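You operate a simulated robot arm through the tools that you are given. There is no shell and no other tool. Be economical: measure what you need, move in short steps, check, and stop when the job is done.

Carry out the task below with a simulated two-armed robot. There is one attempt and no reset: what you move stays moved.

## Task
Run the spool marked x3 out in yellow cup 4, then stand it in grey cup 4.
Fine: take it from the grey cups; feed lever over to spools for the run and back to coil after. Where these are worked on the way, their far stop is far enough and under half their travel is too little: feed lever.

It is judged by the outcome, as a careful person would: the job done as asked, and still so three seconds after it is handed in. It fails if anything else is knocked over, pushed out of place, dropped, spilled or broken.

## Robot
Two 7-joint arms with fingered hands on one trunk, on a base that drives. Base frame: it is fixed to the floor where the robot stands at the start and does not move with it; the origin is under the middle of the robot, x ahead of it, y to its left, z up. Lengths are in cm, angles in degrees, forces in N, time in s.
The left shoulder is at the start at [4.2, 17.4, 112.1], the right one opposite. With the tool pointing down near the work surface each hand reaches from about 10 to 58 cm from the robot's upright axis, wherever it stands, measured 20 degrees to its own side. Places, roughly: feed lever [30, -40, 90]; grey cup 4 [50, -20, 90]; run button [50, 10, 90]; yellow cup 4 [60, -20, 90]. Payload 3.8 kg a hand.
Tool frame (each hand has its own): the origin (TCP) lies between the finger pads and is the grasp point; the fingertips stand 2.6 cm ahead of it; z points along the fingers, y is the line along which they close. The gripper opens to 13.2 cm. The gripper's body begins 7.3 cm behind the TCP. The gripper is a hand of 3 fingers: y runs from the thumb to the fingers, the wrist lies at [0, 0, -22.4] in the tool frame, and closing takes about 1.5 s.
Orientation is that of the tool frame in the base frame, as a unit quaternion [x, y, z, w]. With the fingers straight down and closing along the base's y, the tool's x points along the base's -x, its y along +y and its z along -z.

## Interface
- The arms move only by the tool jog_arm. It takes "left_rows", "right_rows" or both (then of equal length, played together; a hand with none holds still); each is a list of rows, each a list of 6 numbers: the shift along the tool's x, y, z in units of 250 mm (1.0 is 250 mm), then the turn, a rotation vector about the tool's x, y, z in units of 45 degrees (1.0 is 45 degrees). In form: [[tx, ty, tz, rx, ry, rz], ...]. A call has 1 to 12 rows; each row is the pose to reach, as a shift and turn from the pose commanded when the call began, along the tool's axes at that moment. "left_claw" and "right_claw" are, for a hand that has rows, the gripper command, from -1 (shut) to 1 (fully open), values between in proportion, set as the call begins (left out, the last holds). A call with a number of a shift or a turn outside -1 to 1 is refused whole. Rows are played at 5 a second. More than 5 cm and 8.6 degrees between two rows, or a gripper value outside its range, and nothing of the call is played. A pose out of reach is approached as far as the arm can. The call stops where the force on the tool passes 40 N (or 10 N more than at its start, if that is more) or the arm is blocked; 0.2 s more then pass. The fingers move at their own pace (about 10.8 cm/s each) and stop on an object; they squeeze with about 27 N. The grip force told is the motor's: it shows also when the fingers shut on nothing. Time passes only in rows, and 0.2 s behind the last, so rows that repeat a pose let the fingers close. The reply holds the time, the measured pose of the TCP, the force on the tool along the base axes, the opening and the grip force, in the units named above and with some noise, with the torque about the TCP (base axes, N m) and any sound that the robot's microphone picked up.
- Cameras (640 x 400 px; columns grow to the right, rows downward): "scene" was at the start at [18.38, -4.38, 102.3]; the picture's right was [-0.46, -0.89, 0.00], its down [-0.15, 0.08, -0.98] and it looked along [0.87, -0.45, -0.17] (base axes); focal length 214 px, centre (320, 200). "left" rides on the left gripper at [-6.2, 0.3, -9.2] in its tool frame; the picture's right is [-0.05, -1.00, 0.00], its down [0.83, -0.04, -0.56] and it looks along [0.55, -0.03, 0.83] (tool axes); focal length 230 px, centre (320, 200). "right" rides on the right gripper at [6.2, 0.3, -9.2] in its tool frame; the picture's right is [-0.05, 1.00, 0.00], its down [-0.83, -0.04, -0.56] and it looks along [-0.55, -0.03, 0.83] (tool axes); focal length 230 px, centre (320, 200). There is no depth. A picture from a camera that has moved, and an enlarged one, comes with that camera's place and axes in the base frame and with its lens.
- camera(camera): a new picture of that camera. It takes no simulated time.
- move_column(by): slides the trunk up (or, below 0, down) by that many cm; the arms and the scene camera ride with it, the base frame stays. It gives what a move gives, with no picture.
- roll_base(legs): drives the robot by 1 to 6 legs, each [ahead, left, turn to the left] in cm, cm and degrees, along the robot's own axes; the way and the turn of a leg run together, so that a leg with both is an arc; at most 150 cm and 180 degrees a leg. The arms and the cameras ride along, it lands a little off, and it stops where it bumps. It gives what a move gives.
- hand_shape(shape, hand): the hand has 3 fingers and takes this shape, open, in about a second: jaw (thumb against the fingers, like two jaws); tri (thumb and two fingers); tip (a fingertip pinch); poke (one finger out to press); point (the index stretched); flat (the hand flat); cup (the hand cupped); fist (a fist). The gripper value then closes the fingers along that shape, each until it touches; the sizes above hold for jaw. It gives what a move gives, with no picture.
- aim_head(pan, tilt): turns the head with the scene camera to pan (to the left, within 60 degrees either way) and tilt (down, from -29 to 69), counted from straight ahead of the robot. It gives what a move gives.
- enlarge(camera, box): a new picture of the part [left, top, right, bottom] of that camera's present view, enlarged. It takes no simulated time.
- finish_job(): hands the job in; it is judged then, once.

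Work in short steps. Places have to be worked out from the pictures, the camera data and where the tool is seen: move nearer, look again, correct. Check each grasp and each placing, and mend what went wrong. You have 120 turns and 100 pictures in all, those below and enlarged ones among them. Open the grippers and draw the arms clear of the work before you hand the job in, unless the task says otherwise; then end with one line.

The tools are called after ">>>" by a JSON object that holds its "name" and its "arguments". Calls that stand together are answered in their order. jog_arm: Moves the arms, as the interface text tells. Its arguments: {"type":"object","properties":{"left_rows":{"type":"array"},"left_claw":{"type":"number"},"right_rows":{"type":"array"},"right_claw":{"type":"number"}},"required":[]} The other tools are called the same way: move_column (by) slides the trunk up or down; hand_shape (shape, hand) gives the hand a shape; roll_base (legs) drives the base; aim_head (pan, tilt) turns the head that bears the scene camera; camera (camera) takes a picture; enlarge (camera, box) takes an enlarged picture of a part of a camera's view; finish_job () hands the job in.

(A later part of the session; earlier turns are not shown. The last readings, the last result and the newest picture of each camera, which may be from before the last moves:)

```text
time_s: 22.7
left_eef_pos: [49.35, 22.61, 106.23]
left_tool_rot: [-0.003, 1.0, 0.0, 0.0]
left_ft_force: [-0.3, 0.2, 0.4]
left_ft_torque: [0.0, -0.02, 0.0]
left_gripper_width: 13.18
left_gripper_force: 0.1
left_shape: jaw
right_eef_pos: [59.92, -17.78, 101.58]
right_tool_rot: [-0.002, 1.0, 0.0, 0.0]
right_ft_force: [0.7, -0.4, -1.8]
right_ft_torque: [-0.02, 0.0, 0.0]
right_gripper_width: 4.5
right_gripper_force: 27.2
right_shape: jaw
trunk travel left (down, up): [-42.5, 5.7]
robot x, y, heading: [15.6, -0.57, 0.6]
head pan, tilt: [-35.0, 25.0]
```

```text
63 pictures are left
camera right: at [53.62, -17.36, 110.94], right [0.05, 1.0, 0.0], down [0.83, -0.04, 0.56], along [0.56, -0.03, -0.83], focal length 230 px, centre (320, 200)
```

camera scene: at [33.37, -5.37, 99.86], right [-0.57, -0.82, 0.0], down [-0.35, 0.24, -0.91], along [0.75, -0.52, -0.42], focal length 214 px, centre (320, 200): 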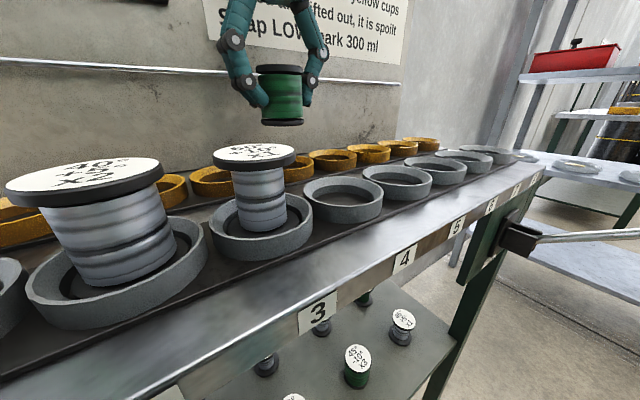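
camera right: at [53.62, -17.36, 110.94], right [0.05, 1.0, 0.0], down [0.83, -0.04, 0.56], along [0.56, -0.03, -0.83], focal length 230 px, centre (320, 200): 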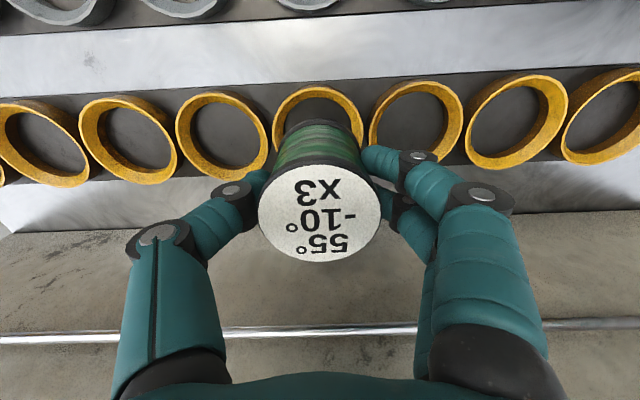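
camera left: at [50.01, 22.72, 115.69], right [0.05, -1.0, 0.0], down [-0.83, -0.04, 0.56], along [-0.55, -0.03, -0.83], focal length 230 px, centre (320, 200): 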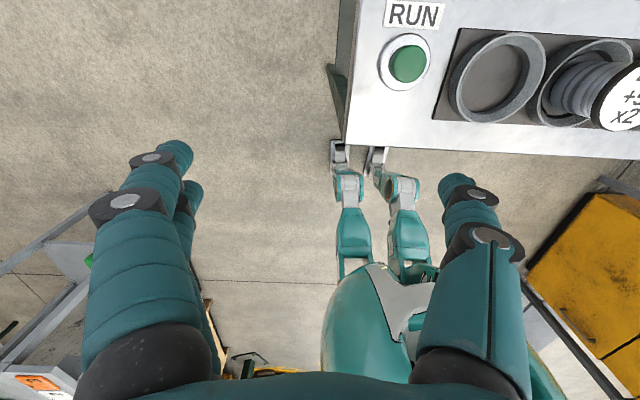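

The view of yellow 4 relative to the hand nearly matches the view of grey 5 right after lift-off, only ~3-4 px lower, so I add +0.3 cm in x and lower to just inside the rim to check.

>>> {"name": "jog_arm", "arguments": {"right_rows": [[-0.012, 0, 0, 0, 0, 0], [-0.012, 0, 0.08, 0, 0, 0], [-0.012, 0, 0.14, 0, 0, 0], [-0.012, 0, 0.14, 0, 0, 0]]}}

>>> {"name": "enlarge", "arguments": {"camera": "scene", "box": [200, 60, 380, 220]}}

>>> {"name": "camera", "arguments": {"camera": "right"}}

```text
time_s: 23.7
left_eef_pos: [49.34, 22.53, 106.24]
left_tool_rot: [-0.002, 1.0, 0.0, 0.0]
left_ft_force: [0.0, -0.6, 0.4]
left_ft_torque: [-0.01, 0.0, -0.01]
left_gripper_width: 13.19
left_gripper_force: 0.1
left_shape: jaw
right_eef_pos: [60.29, -18.02, 98.28]
right_tool_rot: [-0.001, 1.0, 0.001, 0.001]
right_ft_force: [-0.8, 0.3, -3.0]
right_ft_torque: [-0.01, -0.01, 0.0]
right_gripper_width: 4.5
right_gripper_force: 26.9
right_shape: jaw
right hand out of reach, approached as far as the arm can: row 3, 4
trunk travel left (down, up): [-42.5, 5.7]
robot x, y, heading: [15.52, -0.34, 0.5]
head pan, tilt: [-35.0, 25.0]
```

```text
2.50 times, centred on (290, 140) of scene
camera zoom: at [33.36, -5.38, 99.86], right [-0.57, -0.82, 0.0], down [-0.35, 0.24, -0.91], along [0.75, -0.52, -0.42], focal length 536 px, centre (395, 350)
```

zoom: 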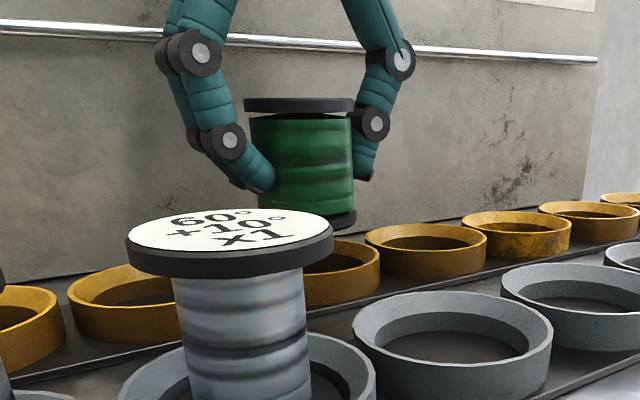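

```text
61 pictures are left
camera right: at [54.06, -17.61, 107.64], right [0.05, 1.0, 0.0], down [0.83, -0.04, 0.56], along [0.56, -0.03, -0.83], focal length 230 px, centre (320, 200)
```

right: 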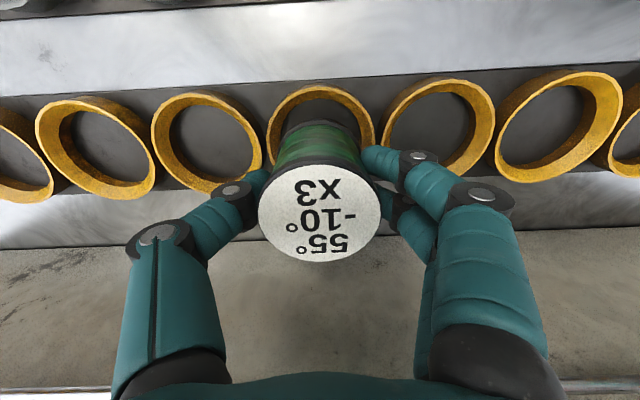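

The arm can't go lower at this extension. I'll raise it back to z≈101.6 at the right xy, then lower the trunk instead, straight down.

>>> {"name": "jog_arm", "arguments": {"right_rows": [[0, 0.008, -0.06, 0, 0, 0], [0, 0.01, -0.13, 0, 0, 0], [0, 0.01, -0.13, 0, 0, 0]]}}

>>> {"name": "move_column", "arguments": {"by": -3.3}}

>>> {"name": "camera", "arguments": {"camera": "right"}}

>>> {"name": "aim_head", "arguments": {"pan": -45, "tilt": 20}}

>>> {"name": "camera", "arguments": {"camera": "scene"}}

```text
time_s: 24.5
left_eef_pos: [49.34, 22.49, 106.18]
left_tool_rot: [-0.002, 1.0, 0.0, 0.0]
left_ft_force: [0.6, 1.0, 0.3]
left_ft_torque: [-0.01, 0.03, 0.0]
left_gripper_width: 13.22
left_gripper_force: 0.0
left_shape: jaw
right_eef_pos: [60.35, -17.93, 101.41]
right_tool_rot: [-0.002, 1.0, 0.0, 0.0]
right_ft_force: [-0.8, -0.2, -3.3]
right_ft_torque: [0.02, 0.02, 0.0]
right_gripper_width: 4.5
right_gripper_force: 26.9
right_shape: jaw
trunk travel left (down, up): [-42.5, 5.7]
robot x, y, heading: [15.84, -0.24, 0.3]
head pan, tilt: [-35.0, 25.0]
```

```text
time_s: 25.3
left_eef_pos: [49.4, 22.49, 103.07]
left_tool_rot: [-0.003, 1.0, 0.0, 0.0]
left_ft_force: [-0.3, -0.9, -0.6]
left_ft_torque: [0.01, 0.01, 0.0]
left_gripper_width: 13.21
left_gripper_force: 0.0
left_shape: jaw
right_eef_pos: [60.3, -17.72, 98.31]
right_tool_rot: [-0.003, 1.0, 0.0, 0.001]
right_ft_force: [0.8, 0.4, -2.1]
right_ft_torque: [-0.02, 0.03, 0.0]
right_gripper_width: 4.47
right_gripper_force: 26.4
right_shape: jaw
trunk travel left (down, up): [-39.2, 9.0]
robot x, y, heading: [15.51, 0.06, 0.4]
head pan, tilt: [-35.0, 25.0]
```

```text
60 pictures are left
camera right: at [54.02, -17.39, 107.66], right [0.05, 1.0, 0.0], down [0.83, -0.04, 0.56], along [0.56, -0.03, -0.83], focal length 230 px, centre (320, 200)
```

right: 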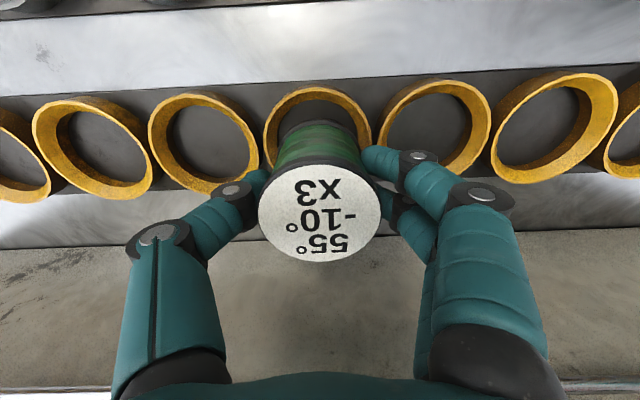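

```text
time_s: 26.0
left_eef_pos: [49.5, 22.53, 102.92]
left_tool_rot: [-0.003, 1.0, -0.001, 0.0]
left_ft_force: [-0.3, 0.3, 0.0]
left_ft_torque: [0.0, 0.0, -0.01]
left_gripper_width: 13.19
left_gripper_force: 0.1
left_shape: jaw
right_eef_pos: [60.26, -17.83, 98.15]
right_tool_rot: [-0.003, 1.0, -0.001, 0.0]
right_ft_force: [0.0, 0.6, -2.1]
right_ft_torque: [0.01, 0.0, -0.01]
right_gripper_width: 4.45
right_gripper_force: 27.1
right_shape: jaw
trunk travel left (down, up): [-39.2, 9.0]
robot x, y, heading: [15.6, 0.0, 0.2]
head pan, tilt: [-45.0, 20.0]
```

```text
59 pictures are left
camera scene: at [31.89, -6.68, 96.48], right [-0.7, -0.71, 0.0], down [-0.24, 0.24, -0.94], along [0.67, -0.66, -0.34], focal length 214 px, centre (320, 200)
```

scene: 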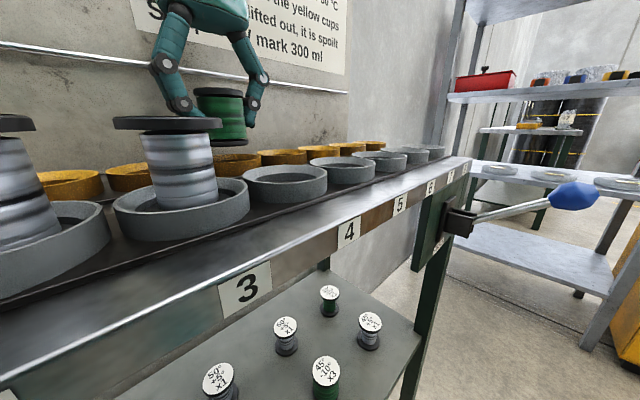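

Centred within about 1 mm in both directions by comparison with the seat view. I lower the trunk in two steps watching force.

>>> {"name": "move_column", "arguments": {"by": -2.0}}

>>> {"name": "move_column", "arguments": {"by": -1.0}}

>>> {"name": "camera", "arguments": {"camera": "right"}}

>>> {"name": "enlarge", "arguments": {"camera": "scene", "box": [140, 40, 320, 180]}}

```text
time_s: 26.7
left_eef_pos: [49.36, 22.52, 100.96]
left_tool_rot: [-0.002, 1.0, -0.001, 0.0]
left_ft_force: [0.5, -0.5, 0.9]
left_ft_torque: [0.0, 0.0, 0.01]
left_gripper_width: 13.17
left_gripper_force: 0.0
left_shape: jaw
right_eef_pos: [60.26, -17.86, 96.25]
right_tool_rot: [-0.003, 1.0, -0.001, 0.0]
right_ft_force: [-0.6, -0.1, -2.7]
right_ft_torque: [0.01, -0.01, 0.03]
right_gripper_width: 4.49
right_gripper_force: 26.8
right_shape: jaw
trunk travel left (down, up): [-37.2, 11.0]
robot x, y, heading: [15.76, 0.05, 0.3]
head pan, tilt: [-45.0, 20.0]
```

```text
time_s: 27.3
left_eef_pos: [49.43, 22.53, 100.03]
left_tool_rot: [-0.002, 1.0, 0.0, 0.0]
left_ft_force: [0.0, 0.5, 1.2]
left_ft_torque: [0.0, -0.01, 0.06]
left_gripper_width: 13.19
left_gripper_force: 0.0
left_shape: jaw
right_eef_pos: [60.31, -17.74, 95.3]
right_tool_rot: [-0.003, 1.0, 0.0, 0.0]
right_ft_force: [-0.3, 0.2, -2.2]
right_ft_torque: [0.0, -0.05, -0.02]
right_gripper_width: 4.48
right_gripper_force: 27.1
right_shape: jaw
trunk travel left (down, up): [-36.2, 12.0]
robot x, y, heading: [15.64, -0.2, 0.1]
head pan, tilt: [-45.0, 20.0]
```

```text
58 pictures are left
camera right: at [54.05, -17.41, 104.62], right [0.05, 1.0, 0.0], down [0.83, -0.04, 0.56], along [0.56, -0.03, -0.83], focal length 230 px, centre (320, 200)
```

right: 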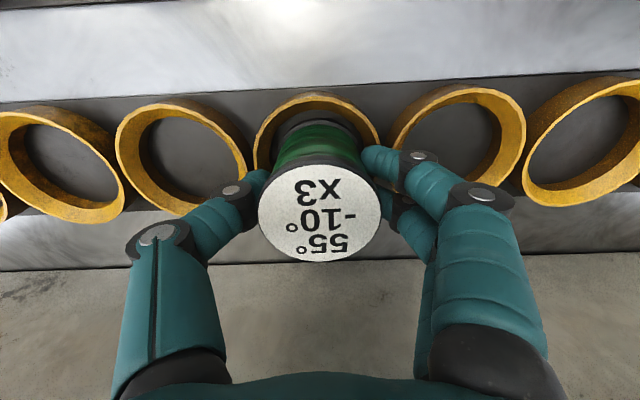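

```text
2.86 times, centred on (230, 110) of scene
camera zoom: at [31.42, -6.69, 93.06], right [-0.7, -0.71, 0.0], down [-0.24, 0.24, -0.94], along [0.67, -0.66, -0.34], focal length 613 px, centre (577, 457)
```

zoom: 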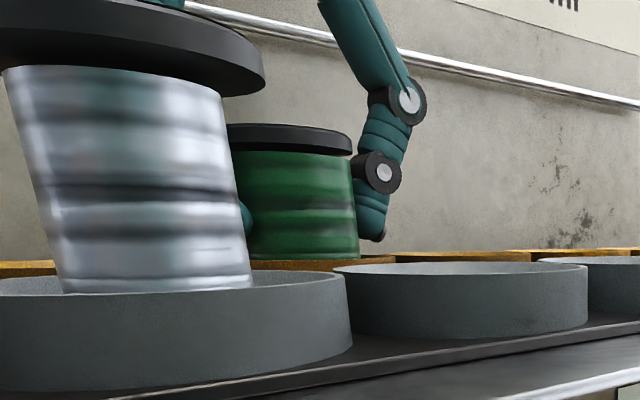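

The bottom flange is inside the rim; it's ~2 mm far in +x, so I shift back 1.5 mm and lower the last bit.

>>> {"name": "jog_arm", "arguments": {"right_rows": [[0.006, 0, 0, 0, 0, 0], [0.006, 0, 0, 0, 0, 0]]}}

>>> {"name": "move_column", "arguments": {"by": -0.4}}

```text
time_s: 27.9
left_eef_pos: [49.31, 22.49, 99.86]
left_tool_rot: [-0.002, 1.0, 0.0, 0.0]
left_ft_force: [-0.4, 0.3, 0.4]
left_ft_torque: [0.0, 0.04, 0.0]
left_gripper_width: 13.17
left_gripper_force: 0.1
left_shape: jaw
right_eef_pos: [60.19, -17.81, 95.25]
right_tool_rot: [-0.003, 1.0, -0.001, 0.0]
right_ft_force: [-0.7, 0.1, -3.3]
right_ft_torque: [-0.01, -0.02, -0.01]
right_gripper_width: 4.51
right_gripper_force: 27.7
right_shape: jaw
trunk travel left (down, up): [-36.2, 12.0]
robot x, y, heading: [15.67, -0.41, 0.2]
head pan, tilt: [-45.0, 20.0]
```

```text
time_s: 28.4
left_eef_pos: [49.37, 22.37, 99.52]
left_tool_rot: [-0.002, 1.0, 0.001, 0.001]
left_ft_force: [0.4, 0.3, 0.1]
left_ft_torque: [0.04, -0.01, 0.0]
left_gripper_width: 13.18
left_gripper_force: 0.1
left_shape: jaw
right_eef_pos: [60.02, -17.86, 94.97]
right_tool_rot: [-0.002, 1.0, 0.001, 0.002]
right_ft_force: [-0.4, -0.5, 10.9]
right_ft_torque: [-0.07, 0.02, -0.01]
right_gripper_width: 4.5
right_gripper_force: 27.1
right_shape: jaw
trunk travel left (down, up): [-35.8, 12.4]
robot x, y, heading: [15.57, -0.44, 0.5]
head pan, tilt: [-45.0, 20.0]
```

It touched down at 94.97, the same seating height as in grey 5. I open the fingers and rise.

>>> {"name": "jog_arm", "arguments": {"right_rows": [[0, 0, 0, 0, 0, 0], [0, 0, 0, 0, 0, 0], [0, 0, 0, 0, 0, 0], [0, 0, 0, 0, 0, 0], [0, 0, 0, 0, 0, 0]], "right_claw": 0.5}}

>>> {"name": "camera", "arguments": {"camera": "right"}}

```text
time_s: 29.6
left_eef_pos: [49.34, 22.48, 99.52]
left_tool_rot: [-0.003, 1.0, 0.0, 0.0]
left_ft_force: [0.6, 0.5, 0.1]
left_ft_torque: [-0.02, -0.02, 0.0]
left_gripper_width: 13.19
left_gripper_force: 0.1
left_shape: jaw
right_eef_pos: [60.15, -17.76, 94.77]
right_tool_rot: [-0.002, 1.0, 0.0, 0.0]
right_ft_force: [-1.5, 0.0, -1.0]
right_ft_torque: [0.02, 0.01, -0.04]
right_gripper_width: 9.84
right_gripper_force: 0.1
right_shape: jaw
trunk travel left (down, up): [-35.8, 12.4]
robot x, y, heading: [15.72, 0.2, 0.4]
head pan, tilt: [-45.0, 20.0]
```

```text
56 pictures are left
camera right: at [53.9, -17.37, 104.2], right [0.05, 1.0, 0.0], down [0.83, -0.04, 0.56], along [0.55, -0.03, -0.83], focal length 230 px, centre (320, 200)
```

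right: 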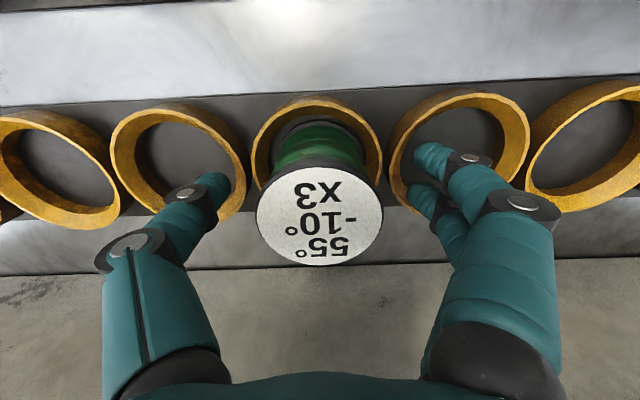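

Spool seated and released. I raise the trunk straight up to clear it, then pull the arm back.

>>> {"name": "move_column", "arguments": {"by": 12}}

>>> {"name": "jog_arm", "arguments": {"right_rows": [[0.15, -0.05, -0.1, 0, 0, 0], [0.3, -0.1, -0.2, 0, 0, 0], [0.45, -0.15, -0.3, 0, 0, 0], [0.6, -0.2, -0.4, 0, 0, 0], [0.7, -0.25, -0.4, 0, 0, 0]]}}

>>> {"name": "roll_base", "arguments": {"legs": [[-15.5, 0, 0]]}}

>>> {"name": "aim_head", "arguments": {"pan": -15, "tilt": 12}}

>>> {"name": "camera", "arguments": {"camera": "scene"}}

>>> {"name": "camera", "arguments": {"camera": "right"}}

```text
time_s: 31.1
left_eef_pos: [49.46, 22.42, 111.35]
left_tool_rot: [-0.003, 1.0, 0.0, -0.002]
left_ft_force: [0.7, 0.2, -0.6]
left_ft_torque: [0.0, 0.01, -0.02]
left_gripper_width: 13.21
left_gripper_force: 0.1
left_shape: jaw
right_eef_pos: [57.94, -17.74, 115.35]
right_tool_rot: [-0.002, 0.995, 0.002, 0.101]
right_ft_force: [0.9, -0.1, -0.5]
right_ft_torque: [0.04, 0.03, 0.0]
right_gripper_width: 9.9
right_gripper_force: 0.1
right_shape: jaw
trunk travel left (down, up): [-47.8, 0.4]
robot x, y, heading: [15.49, -0.06, -0.1]
head pan, tilt: [-45.0, 20.0]
```

```text
time_s: 32.3
left_eef_pos: [49.49, 22.37, 111.51]
left_tool_rot: [-0.002, 1.0, 0.0, 0.001]
left_ft_force: [-0.2, 0.6, 0.5]
left_ft_torque: [0.0, 0.02, 0.03]
left_gripper_width: 13.15
left_gripper_force: 0.1
left_shape: jaw
right_eef_pos: [38.87, -24.3, 121.63]
right_tool_rot: [-0.002, 0.995, 0.001, 0.1]
right_ft_force: [0.4, -0.7, 0.8]
right_ft_torque: [-0.03, 0.01, 0.0]
right_gripper_width: 9.89
right_gripper_force: 0.0
right_shape: jaw
trunk travel left (down, up): [-47.8, 0.4]
robot x, y, heading: [16.04, 0.07, 0.3]
head pan, tilt: [-45.0, 20.0]
```

```text
time_s: 33.7
left_eef_pos: [34.27, 22.44, 111.57]
left_tool_rot: [-0.003, 1.0, 0.0, 0.0]
left_ft_force: [-0.1, 0.8, 0.6]
left_ft_torque: [0.01, 0.0, 0.01]
left_gripper_width: 13.17
left_gripper_force: 0.0
left_shape: jaw
right_eef_pos: [23.7, -24.3, 121.6]
right_tool_rot: [-0.003, 0.995, 0.001, 0.1]
right_ft_force: [0.0, -0.1, -0.1]
right_ft_torque: [0.01, -0.05, -0.04]
right_gripper_width: 9.87
right_gripper_force: 0.0
right_shape: jaw
trunk travel left (down, up): [-47.8, 0.4]
robot x, y, heading: [0.23, -0.2, 0.5]
head pan, tilt: [-45.0, 20.0]
```

```text
time_s: 34.6
left_eef_pos: [34.33, 22.49, 111.51]
left_tool_rot: [-0.004, 1.0, -0.001, -0.001]
left_ft_force: [-0.1, -0.3, -0.2]
left_ft_torque: [0.01, 0.01, -0.02]
left_gripper_width: 13.18
left_gripper_force: 0.1
left_shape: jaw
right_eef_pos: [23.75, -24.2, 121.7]
right_tool_rot: [-0.001, 0.995, 0.001, 0.101]
right_ft_force: [0.0, 0.1, 1.4]
right_ft_torque: [0.0, 0.03, -0.01]
right_gripper_width: 9.89
right_gripper_force: 0.1
right_shape: jaw
trunk travel left (down, up): [-47.8, 0.4]
robot x, y, heading: [0.83, -0.08, 0.5]
head pan, tilt: [-15.0, 12.0]
```

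```text
55 pictures are left
camera scene: at [20.29, -2.57, 109.37], right [-0.25, -0.97, 0.0], down [-0.2, 0.05, -0.98], along [0.95, -0.25, -0.21], focal length 214 px, centre (320, 200)
```

scene: 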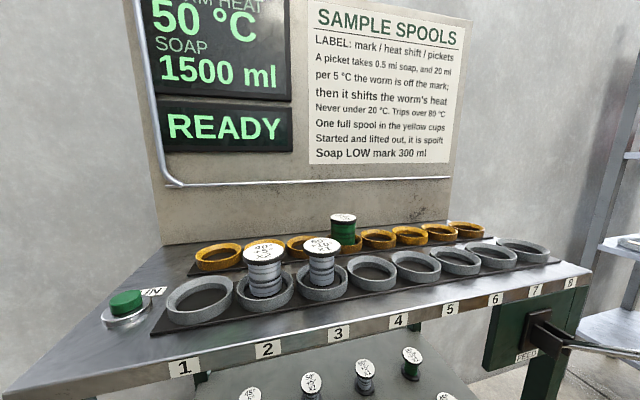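

```text
54 pictures are left
camera right: at [15.79, -23.88, 129.63], right [0.05, 1.0, 0.01], down [0.7, -0.04, 0.71], along [0.71, -0.02, -0.7], focal length 230 px, centre (320, 200)
```

right: 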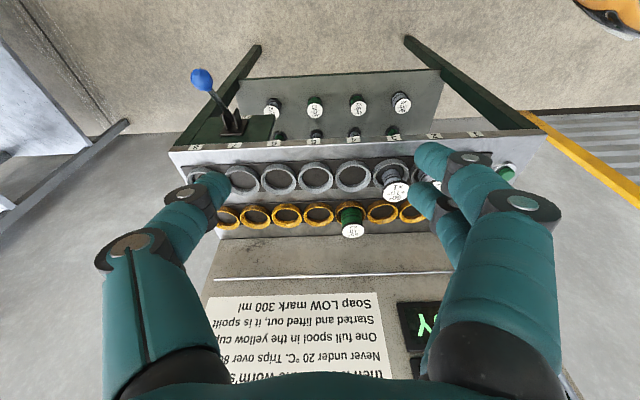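

READY still, x3 stands in yellow 4. Lever knob is confirmed at about (28, -43.5, 88.6). I straighten the tilted right tool and then go above the knob, with jaws open.

>>> {"name": "jog_arm", "arguments": {"right_rows": [[0, 0, 0, 0, 0.128, 0], [0, 0, 0, 0, 0.256, 0], [0, 0, 0, 0, 0.256, 0]], "right_claw": 0.4}}

>>> {"name": "jog_arm", "arguments": {"right_rows": [[0, -0.15, 0, 0, 0, 0], [-0.03, -0.3, 0.05, 0, 0, 0], [-0.06, -0.45, 0.15, 0, 0, 0], [-0.1, -0.6, 0.25, 0, 0, 0], [-0.14, -0.7, 0.4, 0, 0, 0], [-0.17, -0.772, 0.55, 0, 0, 0], [-0.17, -0.772, 0.72, 0, 0, 0], [-0.17, -0.772, 0.86, 0, 0, 0]]}}

>>> {"name": "camera", "arguments": {"camera": "right"}}

>>> {"name": "aim_head", "arguments": {"pan": -58, "tilt": 30}}

>>> {"name": "camera", "arguments": {"camera": "scene"}}

```text
time_s: 35.4
left_eef_pos: [34.25, 22.4, 111.47]
left_tool_rot: [-0.004, 1.0, -0.001, 0.0]
left_ft_force: [0.7, 0.4, 0.1]
left_ft_torque: [0.03, 0.05, -0.01]
left_gripper_width: 13.19
left_gripper_force: 0.0
left_shape: jaw
right_eef_pos: [23.77, -24.41, 121.62]
right_tool_rot: [-0.003, 1.0, 0.001, 0.001]
right_ft_force: [0.3, -0.4, -0.1]
right_ft_torque: [0.0, 0.0, 0.03]
right_gripper_width: 9.29
right_gripper_force: 0.0
right_shape: jaw
trunk travel left (down, up): [-47.8, 0.4]
robot x, y, heading: [0.13, -0.28, 0.5]
head pan, tilt: [-15.0, 12.0]
```

```text
time_s: 37.2
left_eef_pos: [34.27, 22.34, 111.54]
left_tool_rot: [-0.003, 1.0, 0.001, -0.001]
left_ft_force: [0.5, -0.6, -0.6]
left_ft_torque: [-0.01, 0.01, 0.01]
left_gripper_width: 13.17
left_gripper_force: 0.2
left_shape: jaw
right_eef_pos: [28.13, -43.78, 100.0]
right_tool_rot: [-0.003, 1.0, 0.001, 0.002]
right_ft_force: [0.3, -0.5, 0.0]
right_ft_torque: [-0.02, 0.0, 0.0]
right_gripper_width: 9.27
right_gripper_force: 0.1
right_shape: jaw
trunk travel left (down, up): [-47.8, 0.4]
robot x, y, heading: [0.64, 0.09, 0.6]
head pan, tilt: [-15.0, 12.0]
```

```text
53 pictures are left
camera right: at [21.95, -43.39, 109.36], right [0.05, 1.0, 0.0], down [0.83, -0.04, 0.56], along [0.56, -0.02, -0.83], focal length 230 px, centre (320, 200)
```

right: 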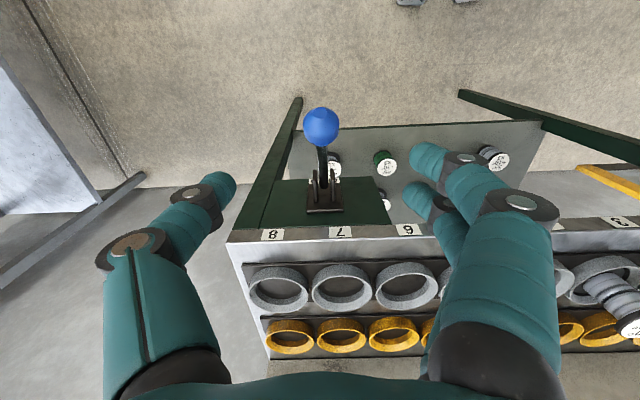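

```text
time_s: 38.3
left_eef_pos: [34.29, 22.44, 111.69]
left_tool_rot: [-0.003, 1.0, 0.0, 0.0]
left_ft_force: [-0.4, -1.0, -0.4]
left_ft_torque: [-0.02, -0.04, -0.03]
left_gripper_width: 13.2
left_gripper_force: 0.2
left_shape: jaw
right_eef_pos: [28.22, -43.74, 100.17]
right_tool_rot: [-0.003, 1.0, 0.001, 0.001]
right_ft_force: [0.7, 0.0, 0.1]
right_ft_torque: [0.0, 0.03, 0.04]
right_gripper_width: 9.25
right_gripper_force: 0.1
right_shape: jaw
trunk travel left (down, up): [-47.8, 0.4]
robot x, y, heading: [0.56, -0.08, 0.2]
head pan, tilt: [-58.0, 30.0]
```

```text
52 pictures are left
camera scene: at [16.1, -7.84, 106.47], right [-0.84, -0.54, 0.0], down [-0.27, 0.42, -0.87], along [0.46, -0.73, -0.5], focal length 214 px, centre (320, 200)
```

scene: 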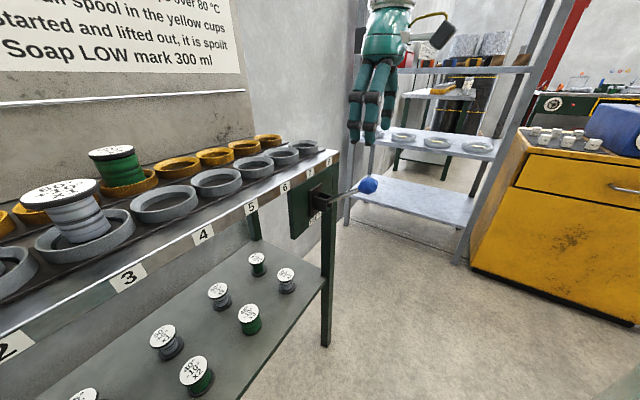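

Knob at (28.0, -43.45, 88.6). I descend around it and close.

>>> {"name": "jog_arm", "arguments": {"right_rows": [[0, 0.01, 0.15, 0, 0, 0], [0, 0.01, 0.3, 0, 0, 0], [0.004, 0.01, 0.45, 0, 0, 0], [0.004, 0.01, 0.45, 0, 0, 0]]}}

>>> {"name": "jog_arm", "arguments": {"right_rows": [[0, 0, 0, 0, 0, 0], [0, 0, 0, 0, 0, 0], [0, 0, 0, 0, 0, 0], [0, 0, 0, 0, 0, 0], [0, 0, 0, 0, 0, 0], [0, 0, 0, 0, 0, 0]], "right_claw": -1}}

>>> {"name": "camera", "arguments": {"camera": "right"}}

>>> {"name": "enlarge", "arguments": {"camera": "scene", "box": [270, 100, 450, 260]}}

```text
time_s: 39.3
left_eef_pos: [34.29, 22.37, 111.53]
left_tool_rot: [-0.003, 1.0, -0.001, 0.0]
left_ft_force: [0.3, -0.5, 0.5]
left_ft_torque: [0.01, -0.01, 0.05]
left_gripper_width: 13.16
left_gripper_force: 0.1
left_shape: jaw
right_eef_pos: [28.01, -43.41, 89.05]
right_tool_rot: [-0.002, 1.0, 0.001, 0.002]
right_ft_force: [0.1, -0.3, -0.4]
right_ft_torque: [0.0, -0.03, -0.04]
right_gripper_width: 9.29
right_gripper_force: 0.0
right_shape: jaw
trunk travel left (down, up): [-47.8, 0.4]
robot x, y, heading: [0.62, -0.28, 0.3]
head pan, tilt: [-58.0, 30.0]
```

```text
time_s: 40.7
left_eef_pos: [34.35, 22.34, 111.47]
left_tool_rot: [-0.003, 1.0, 0.001, -0.001]
left_ft_force: [0.7, 0.1, 0.1]
left_ft_torque: [0.03, -0.02, 0.03]
left_gripper_width: 13.19
left_gripper_force: 0.1
left_shape: jaw
right_eef_pos: [28.03, -43.51, 88.85]
right_tool_rot: [-0.001, 1.0, 0.002, 0.0]
right_ft_force: [0.7, -0.6, -11.8]
right_ft_torque: [0.06, -0.03, 0.09]
right_gripper_width: 1.61
right_gripper_force: 27.1
right_shape: jaw
trunk travel left (down, up): [-47.8, 0.4]
robot x, y, heading: [0.5, 0.22, 0.4]
head pan, tilt: [-58.0, 30.0]
```

```text
51 pictures are left
camera right: at [21.79, -43.07, 98.21], right [0.05, 1.0, 0.0], down [0.83, -0.04, 0.56], along [0.56, -0.02, -0.83], focal length 230 px, centre (320, 200)
```

right: 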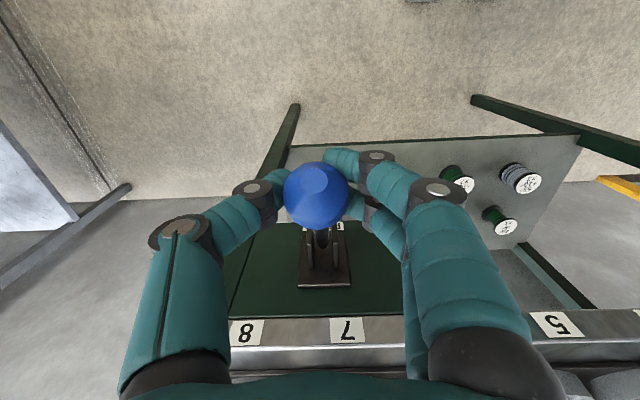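

```text
2.50 times, centred on (360, 180) of scene
camera zoom: at [16.14, -7.91, 106.44], right [-0.84, -0.54, 0.0], down [-0.27, 0.42, -0.87], along [0.46, -0.73, -0.5], focal length 536 px, centre (220, 250)
```

zoom: 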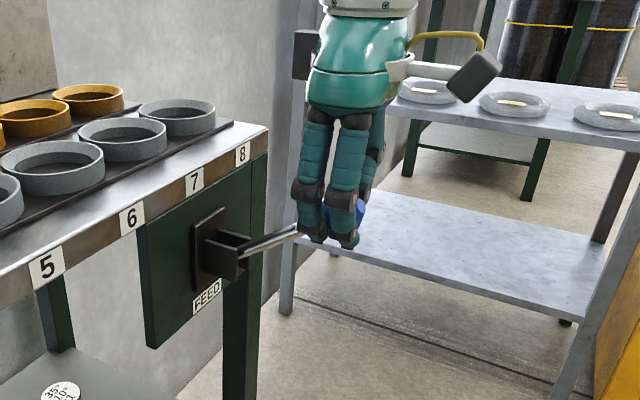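

The fingertips closed below the knob's middle (1.6 cm). I reopen, go 1.8 cm lower so the pads hold its middle, and close again.

>>> {"name": "jog_arm", "arguments": {"right_rows": [[0, 0, 0, 0, 0, 0], [0, 0, 0, 0, 0, 0], [0, 0, 0, 0, 0, 0], [0, 0, 0, 0, 0, 0], [0, 0, 0.04, 0, 0, 0], [0, 0, 0.08, 0, 0, 0], [0, 0, 0.08, 0, 0, 0]], "right_claw": 0.2}}

>>> {"name": "jog_arm", "arguments": {"right_rows": [[0, 0, 0, 0, 0, 0], [0, 0, 0, 0, 0, 0], [0, 0, 0, 0, 0, 0], [0, 0, 0, 0, 0, 0], [0, 0, 0, 0, 0, 0], [0, 0, 0, 0, 0, 0]], "right_claw": -1}}

>>> {"name": "camera", "arguments": {"camera": "right"}}

```text
time_s: 42.3
left_eef_pos: [34.32, 22.49, 111.54]
left_tool_rot: [-0.004, 1.0, 0.0, 0.0]
left_ft_force: [-0.4, -1.1, 0.7]
left_ft_torque: [0.01, 0.04, 0.01]
left_gripper_width: 13.2
left_gripper_force: 0.0
left_shape: jaw
right_eef_pos: [28.14, -43.29, 86.83]
right_tool_rot: [-0.002, 1.0, 0.0, 0.001]
right_ft_force: [0.4, 0.3, -0.7]
right_ft_torque: [0.01, 0.01, 0.0]
right_gripper_width: 7.89
right_gripper_force: 0.0
right_shape: jaw
trunk travel left (down, up): [-47.8, 0.4]
robot x, y, heading: [0.67, -0.09, 0.5]
head pan, tilt: [-58.0, 30.0]
```

```text
time_s: 43.7
left_eef_pos: [34.32, 22.3, 111.46]
left_tool_rot: [-0.003, 1.0, 0.0, -0.001]
left_ft_force: [-0.5, 0.5, -0.1]
left_ft_torque: [-0.03, 0.01, -0.01]
left_gripper_width: 13.19
left_gripper_force: 0.1
left_shape: jaw
right_eef_pos: [28.04, -43.45, 86.94]
right_tool_rot: [-0.002, 1.0, 0.001, 0.001]
right_ft_force: [0.5, -8.9, -4.6]
right_ft_torque: [0.1, -0.02, 0.03]
right_gripper_width: 0.02
right_gripper_force: 26.3
right_shape: jaw
trunk travel left (down, up): [-47.8, 0.4]
robot x, y, heading: [0.66, -0.32, -0.1]
head pan, tilt: [-58.0, 30.0]
```

```text
49 pictures are left
camera right: at [21.79, -43.05, 96.17], right [0.05, 1.0, 0.0], down [0.83, -0.04, 0.56], along [0.56, -0.03, -0.83], focal length 230 px, centre (320, 200)
```

right: 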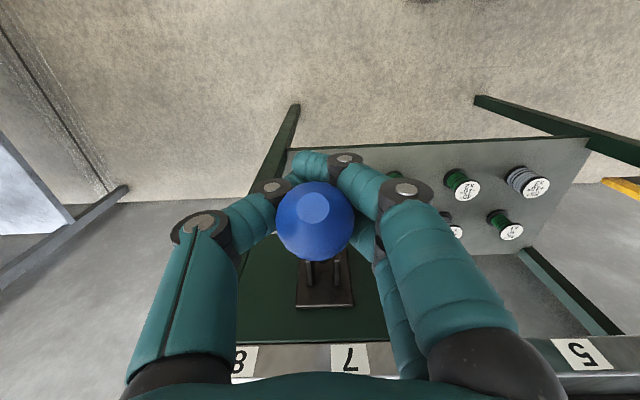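

The fingers close entirely under the knob, good for lifting it later but not for pushing down. I open, rise, and make a fist to push the knob down from above.

>>> {"name": "jog_arm", "arguments": {"right_rows": [[0, 0, 0, 0, 0, 0], [0, 0, 0, 0, 0, 0], [0, 0, 0, 0, 0, 0], [0, 0, 0, 0, 0, 0], [0, 0, 0, 0, 0, 0], [0, 0, -0.15, 0, 0, 0], [0, 0, -0.3, 0, 0, 0], [0, 0, -0.45, 0, 0, 0], [0, 0, -0.6, 0, 0, 0]], "right_claw": 0.3}}

>>> {"name": "hand_shape", "arguments": {"shape": "fist", "hand": "right"}}

>>> {"name": "enlarge", "arguments": {"camera": "scene", "box": [270, 60, 450, 240]}}

>>> {"name": "camera", "arguments": {"camera": "right"}}

```text
time_s: 45.7
left_eef_pos: [34.19, 22.49, 111.58]
left_tool_rot: [-0.004, 1.0, -0.001, 0.0]
left_ft_force: [0.2, -0.1, 0.4]
left_ft_torque: [0.0, -0.02, -0.01]
left_gripper_width: 13.16
left_gripper_force: 0.1
left_shape: jaw
right_eef_pos: [27.93, -43.27, 102.05]
right_tool_rot: [-0.002, 1.0, 0.001, 0.002]
right_ft_force: [0.1, -0.1, -0.6]
right_ft_torque: [-0.02, -0.01, -0.01]
right_gripper_width: 8.55
right_gripper_force: 0.1
right_shape: jaw
trunk travel left (down, up): [-47.8, 0.4]
robot x, y, heading: [0.34, -0.29, 0.7]
head pan, tilt: [-58.0, 30.0]
```

```text
time_s: 46.6
left_eef_pos: [34.25, 22.46, 111.59]
left_tool_rot: [-0.004, 1.0, -0.001, 0.0]
left_ft_force: [-0.5, 0.4, 0.3]
left_ft_torque: [-0.02, 0.01, 0.01]
left_gripper_width: 13.21
left_gripper_force: 0.1
left_shape: jaw
right_eef_pos: [27.91, -43.26, 101.84]
right_tool_rot: [-0.002, 1.0, 0.001, 0.001]
right_ft_force: [0.2, -0.3, 0.4]
right_ft_torque: [0.01, -0.03, 0.02]
right_gripper_width: 0.02
right_gripper_force: 0.1
right_shape: fist
trunk travel left (down, up): [-47.8, 0.4]
robot x, y, heading: [0.71, -0.06, 0.4]
head pan, tilt: [-58.0, 30.0]
```

```text
2.22 times, centred on (360, 150) of scene
camera zoom: at [16.09, -7.84, 106.46], right [-0.84, -0.54, 0.0], down [-0.27, 0.42, -0.87], along [0.46, -0.73, -0.5], focal length 477 px, centre (231, 311)
```

zoom: 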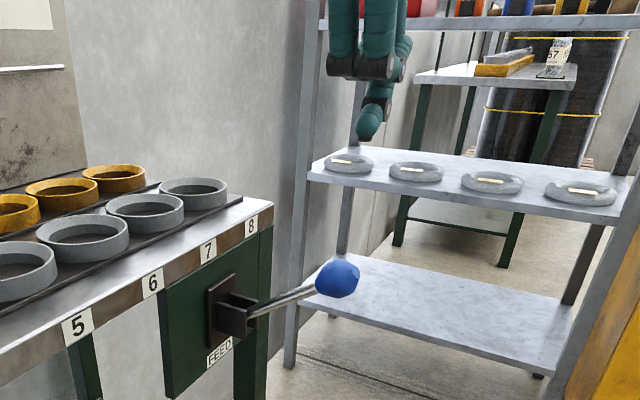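

```text
47 pictures are left
camera right: at [21.63, -42.86, 111.25], right [0.05, 1.0, 0.0], down [0.83, -0.04, 0.56], along [0.56, -0.03, -0.83], focal length 230 px, centre (320, 200)
```

right: 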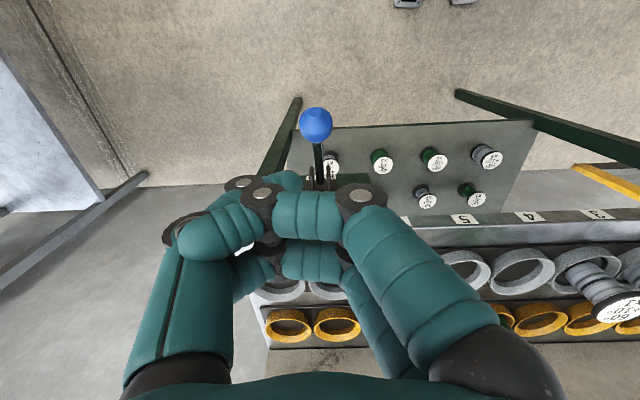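

The fist has its folded fingers centred above the knob. I descend until contact.

>>> {"name": "jog_arm", "arguments": {"right_rows": [[0, -0.008, 0.12, 0, 0, 0], [0, -0.008, 0.24, 0, 0, 0], [0, -0.008, 0.36, 0, 0, 0], [0, -0.008, 0.4, 0, 0, 0], [0, -0.008, 0.44, 0, 0, 0], [0, -0.008, 0.48, 0, 0, 0], [0, -0.008, 0.52, 0, 0, 0]]}}

>>> {"name": "camera", "arguments": {"camera": "right"}}

>>> {"name": "enlarge", "arguments": {"camera": "scene", "box": [270, 100, 450, 260]}}

```text
time_s: 48.2
left_eef_pos: [34.31, 22.31, 111.58]
left_tool_rot: [-0.004, 1.0, -0.001, 0.0]
left_ft_force: [-1.3, 0.0, -0.3]
left_ft_torque: [0.01, 0.0, -0.02]
left_gripper_width: 13.2
left_gripper_force: 0.0
left_shape: jaw
right_eef_pos: [28.12, -43.65, 88.88]
right_tool_rot: [-0.001, 1.0, 0.001, 0.001]
right_ft_force: [-0.2, -5.8, 2.7]
right_ft_torque: [-0.17, 0.0, 0.02]
right_gripper_width: 0.01
right_gripper_force: 0.1
right_shape: fist
trunk travel left (down, up): [-47.8, 0.4]
robot x, y, heading: [0.36, -0.05, 0.4]
head pan, tilt: [-58.0, 30.0]
```

```text
46 pictures are left
camera right: at [21.83, -43.11, 98.26], right [0.05, 1.0, 0.0], down [0.83, -0.04, 0.56], along [0.56, -0.03, -0.83], focal length 230 px, centre (320, 200)
```

right: 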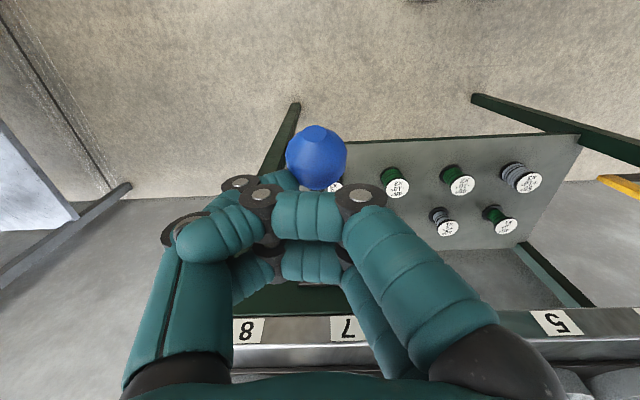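

```text
2.50 times, centred on (360, 180) of scene
camera zoom: at [16.09, -7.93, 106.45], right [-0.84, -0.54, 0.0], down [-0.27, 0.42, -0.87], along [0.46, -0.73, -0.5], focal length 536 px, centre (220, 250)
```

zoom: 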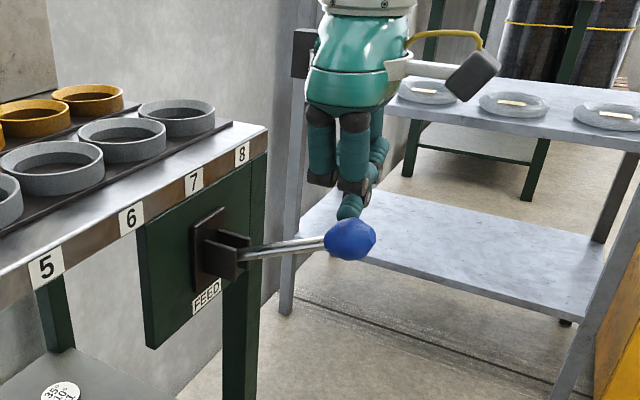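

The thumb tip is pushing the knob (now ~20° elevated, at (26.9,-43.5,86.5)), a bit off to -y. I lift 2 cm, centre it, and press on along the arc.

>>> {"name": "jog_arm", "arguments": {"right_rows": [[0, 0, -0.08, 0, 0, 0], [0.05, 0.05, -0.08, 0, 0, 0], [0.055, 0.05, 0, 0, 0, 0], [0.06, 0.05, 0.04, 0, 0, 0], [0.065, 0.05, 0.08, 0, 0, 0], [0.065, 0.05, 0.12, 0, 0, 0], [0.065, 0.05, 0.16, 0, 0, 0]]}}

>>> {"name": "camera", "arguments": {"camera": "right"}}

>>> {"name": "enlarge", "arguments": {"camera": "scene", "box": [270, 120, 450, 280]}}

```text
time_s: 49.8
left_eef_pos: [34.25, 22.5, 111.53]
left_tool_rot: [-0.003, 1.0, 0.0, 0.0]
left_ft_force: [-0.3, 0.2, -0.1]
left_ft_torque: [-0.02, 0.0, 0.01]
left_gripper_width: 13.18
left_gripper_force: 0.0
left_shape: jaw
right_eef_pos: [26.55, -42.24, 84.87]
right_tool_rot: [-0.001, 1.0, 0.001, 0.001]
right_ft_force: [-0.2, 0.2, -0.4]
right_ft_torque: [-0.05, 0.0, -0.01]
right_gripper_width: 0.0
right_gripper_force: 0.0
right_shape: fist
trunk travel left (down, up): [-47.8, 0.4]
robot x, y, heading: [0.65, -0.2, 0.2]
head pan, tilt: [-58.0, 30.0]
```

```text
44 pictures are left
camera right: at [20.24, -41.85, 94.19], right [0.05, 1.0, 0.0], down [0.83, -0.04, 0.56], along [0.56, -0.03, -0.83], focal length 230 px, centre (320, 200)
```

right: 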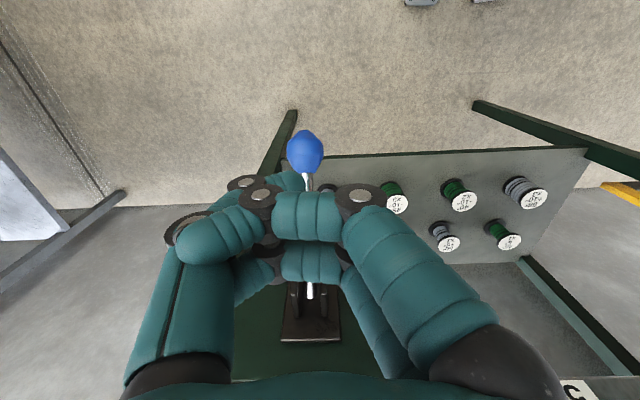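

```text
2.50 times, centred on (360, 200) of scene
camera zoom: at [16.09, -7.86, 106.46], right [-0.84, -0.54, 0.0], down [-0.27, 0.42, -0.87], along [0.46, -0.73, -0.5], focal length 536 px, centre (220, 200)
```

zoom: 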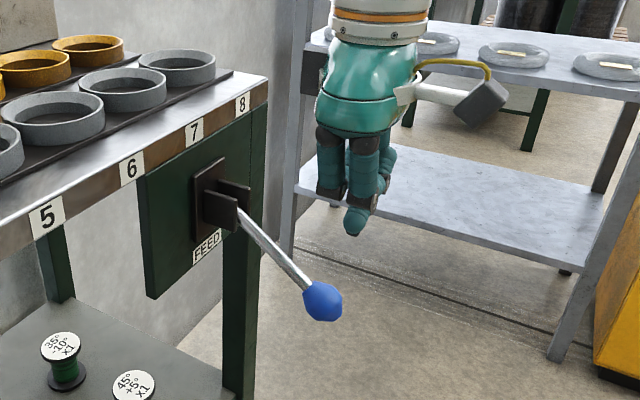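

The lever snapped over; its knob is now at about (27.9, -43.4, 75), symmetrical below horizontal, i.e. the far stop. I raise the right hand, shape the left hand to poke and drive ahead 8 cm for the button at about (49.2, 14.7, 91.8).

>>> {"name": "jog_arm", "arguments": {"right_rows": [[0.05, 0, -0.15, 0, 0, 0], [0.1, 0, -0.3, 0, 0, 0], [0.1, 0, -0.5, 0, 0, 0], [0.1, 0, -0.7, 0, 0, 0], [0.1, 0, -0.9, 0, 0, 0]]}}

>>> {"name": "roll_base", "arguments": {"legs": [[8, 0, 0]]}}

>>> {"name": "hand_shape", "arguments": {"shape": "poke", "hand": "left"}}

>>> {"name": "aim_head", "arguments": {"pan": 15, "tilt": 10}}

>>> {"name": "camera", "arguments": {"camera": "scene"}}

>>> {"name": "camera", "arguments": {"camera": "left"}}

```text
time_s: 51.0
left_eef_pos: [34.24, 22.35, 111.61]
left_tool_rot: [-0.003, 1.0, -0.001, 0.001]
left_ft_force: [-0.8, 0.2, -0.5]
left_ft_torque: [0.0, 0.03, -0.01]
left_gripper_width: 13.18
left_gripper_force: 0.0
left_shape: jaw
right_eef_pos: [23.7, -42.42, 107.54]
right_tool_rot: [-0.003, 1.0, 0.002, 0.001]
right_ft_force: [0.0, 0.6, -0.3]
right_ft_torque: [0.03, -0.02, 0.03]
right_gripper_width: 0.0
right_gripper_force: 0.1
right_shape: fist
trunk travel left (down, up): [-47.8, 0.4]
robot x, y, heading: [0.7, -0.16, 0.6]
head pan, tilt: [-58.0, 30.0]
```

```text
time_s: 52.1
left_eef_pos: [42.2, 22.52, 111.58]
left_tool_rot: [-0.004, 1.0, 0.0, 0.0]
left_ft_force: [-0.3, 0.9, -0.3]
left_ft_torque: [-0.02, 0.03, 0.0]
left_gripper_width: 13.19
left_gripper_force: 0.1
left_shape: jaw
right_eef_pos: [31.87, -42.48, 107.46]
right_tool_rot: [-0.002, 1.0, 0.0, 0.001]
right_ft_force: [-1.0, 0.3, -0.2]
right_ft_torque: [0.02, -0.03, -0.01]
right_gripper_width: 0.01
right_gripper_force: 0.1
right_shape: fist
trunk travel left (down, up): [-47.8, 0.4]
robot x, y, heading: [8.44, 0.47, 0.3]
head pan, tilt: [-58.0, 30.0]
```

```text
time_s: 53.0
left_eef_pos: [42.19, 22.51, 111.53]
left_tool_rot: [-0.004, 1.0, 0.0, 0.0]
left_ft_force: [0.4, -0.6, -0.3]
left_ft_torque: [0.01, 0.02, -0.01]
left_gripper_width: 0.0
left_gripper_force: 0.1
left_shape: poke
right_eef_pos: [31.71, -42.35, 107.53]
right_tool_rot: [-0.003, 1.0, 0.001, 0.001]
right_ft_force: [-0.4, 0.1, 0.8]
right_ft_torque: [0.01, -0.02, -0.02]
right_gripper_width: 0.0
right_gripper_force: 0.0
right_shape: fist
trunk travel left (down, up): [-47.8, 0.4]
robot x, y, heading: [8.76, -0.15, 0.3]
head pan, tilt: [-58.0, 30.0]
```

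```text
time_s: 54.4
left_eef_pos: [42.28, 22.54, 111.56]
left_tool_rot: [-0.004, 1.0, -0.001, 0.0]
left_ft_force: [0.4, -0.5, 0.2]
left_ft_torque: [0.03, -0.03, 0.01]
left_gripper_width: 0.02
left_gripper_force: 0.1
left_shape: poke
right_eef_pos: [31.68, -42.38, 107.45]
right_tool_rot: [-0.002, 1.0, 0.002, 0.001]
right_ft_force: [0.4, -0.5, -0.3]
right_ft_torque: [-0.01, 0.02, 0.0]
right_gripper_width: 0.0
right_gripper_force: 0.2
right_shape: fist
trunk travel left (down, up): [-47.8, 0.4]
robot x, y, heading: [8.46, 0.02, 0.8]
head pan, tilt: [15.0, 10.0]
```

```text
42 pictures are left
camera scene: at [28.13, 2.32, 109.69], right [0.26, -0.96, 0.0], down [-0.17, -0.05, -0.98], along [0.95, 0.26, -0.17], focal length 214 px, centre (320, 200)
```

scene: 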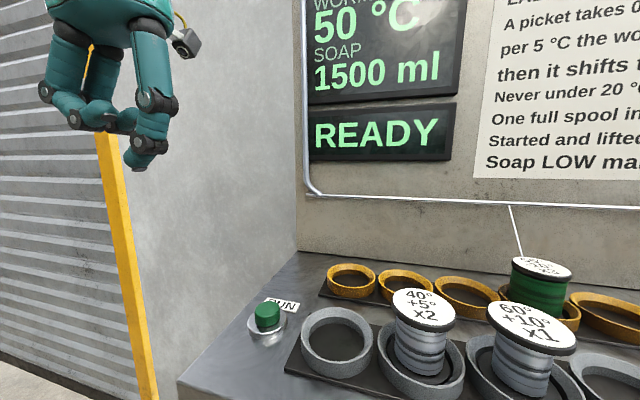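

```text
41 pictures are left
camera left: at [48.39, 22.88, 120.78], right [0.06, -1.0, 0.0], down [-0.83, -0.05, 0.56], along [-0.55, -0.03, -0.83], focal length 230 px, centre (320, 200)
```

left: 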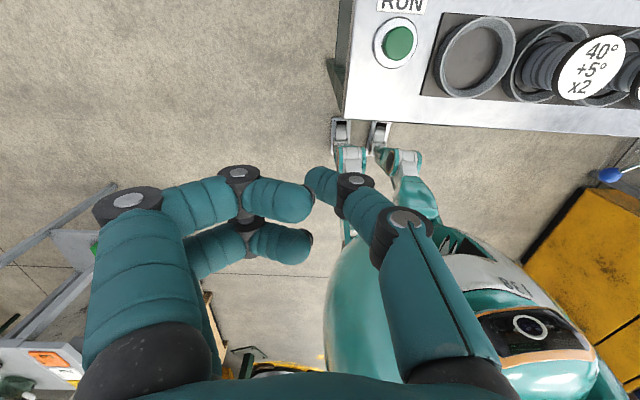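

Thread runs from x3 to the guide, so feed is on. The thumb of the left hand is the poking tip, about 2 cm below the TCP. Button top ≈ (49.3, 14.8, 91.2); I move the tip above it.

>>> {"name": "jog_arm", "arguments": {"left_rows": [[-0.08, -0.1, 0.05, 0, 0, 0], [-0.16, -0.2, 0.15, 0, 0, 0], [-0.22, -0.27, 0.3, 0, 0, 0], [-0.266, -0.304, 0.44, 0, 0, 0], [-0.266, -0.304, 0.54, 0, 0, 0], [-0.266, -0.304, 0.54, 0, 0, 0]]}}

>>> {"name": "camera", "arguments": {"camera": "left"}}

>>> {"name": "camera", "arguments": {"camera": "scene"}}

```text
time_s: 55.8
left_eef_pos: [48.9, 14.85, 98.09]
left_tool_rot: [-0.003, 1.0, -0.001, 0.0]
left_ft_force: [0.0, -0.3, 0.1]
left_ft_torque: [-0.02, 0.0, 0.01]
left_gripper_width: 0.01
left_gripper_force: 0.0
left_shape: poke
right_eef_pos: [31.72, -42.36, 107.47]
right_tool_rot: [-0.003, 1.0, 0.001, 0.001]
right_ft_force: [-0.6, 0.2, -1.5]
right_ft_torque: [0.02, 0.02, -0.02]
right_gripper_width: 0.0
right_gripper_force: 0.0
right_shape: fist
trunk travel left (down, up): [-47.8, 0.4]
robot x, y, heading: [8.32, -0.18, 0.2]
head pan, tilt: [15.0, 10.0]
```

```text
40 pictures are left
camera left: at [55.16, 15.26, 107.38], right [0.06, -1.0, 0.0], down [-0.83, -0.05, 0.56], along [-0.55, -0.03, -0.83], focal length 230 px, centre (320, 200)
```

left: 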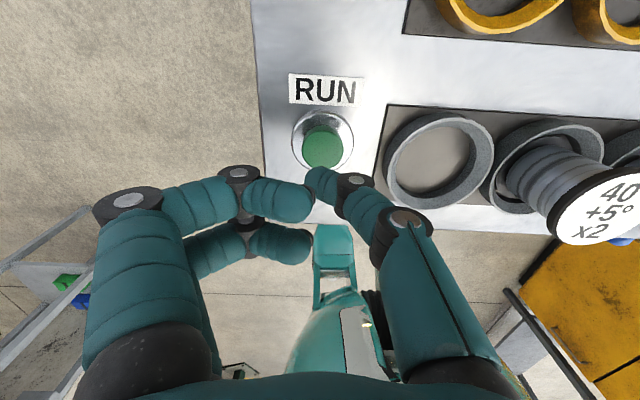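

```text
39 pictures are left
camera scene: at [28.13, 2.31, 109.7], right [0.27, -0.96, 0.0], down [-0.17, -0.05, -0.98], along [0.95, 0.26, -0.17], focal length 214 px, centre (320, 200)
```

scene: 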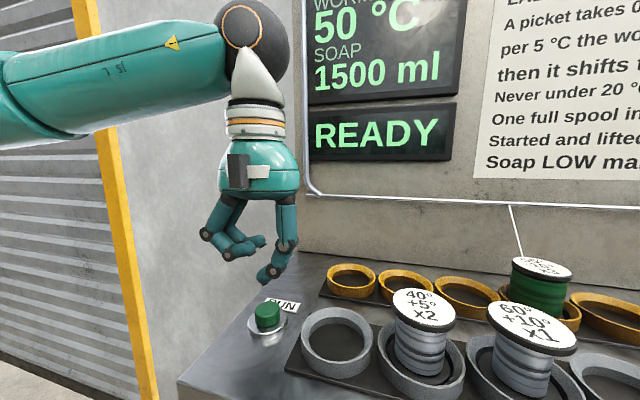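

Tip is aligned over the button. I descend and press in small steps.

>>> {"name": "jog_arm", "arguments": {"left_rows": [[0, 0, 0.08, 0, 0, 0], [0, 0, 0.14, 0, 0, 0], [0, 0, 0.16, 0, 0, 0], [0, 0, 0.18, 0, 0, 0], [0, 0, 0.2, 0, 0, 0], [0, 0, 0.215, 0, 0, 0]]}}

>>> {"name": "camera", "arguments": {"camera": "scene"}}

```text
time_s: 57.1
left_eef_pos: [49.05, 14.52, 93.94]
left_tool_rot: [0.0, 1.0, -0.007, 0.008]
left_ft_force: [-2.0, -0.7, 22.3]
left_ft_torque: [0.54, 0.05, -0.01]
left_gripper_width: 0.0
left_gripper_force: 0.1
left_shape: poke
right_eef_pos: [31.61, -42.46, 107.54]
right_tool_rot: [-0.003, 1.0, 0.0, 0.001]
right_ft_force: [-0.3, -1.0, -0.2]
right_ft_torque: [-0.03, 0.01, -0.02]
right_gripper_width: 0.0
right_gripper_force: 0.0
right_shape: fist
trunk travel left (down, up): [-47.8, 0.4]
robot x, y, heading: [8.83, -0.4, 0.2]
head pan, tilt: [15.0, 10.0]
heard: click
stopped in row 6 (left hand): the force on the tool passed its limit at 42 N (the readings are from after the stop); the commanded pose is now the measured one
```

```text
38 pictures are left
camera scene: at [27.97, 2.25, 109.74], right [0.27, -0.96, 0.0], down [-0.17, -0.05, -0.98], along [0.95, 0.26, -0.17], focal length 214 px, centre (320, 200)
```

scene: 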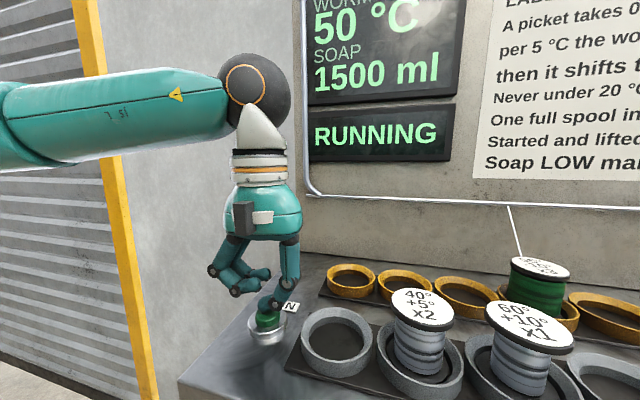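

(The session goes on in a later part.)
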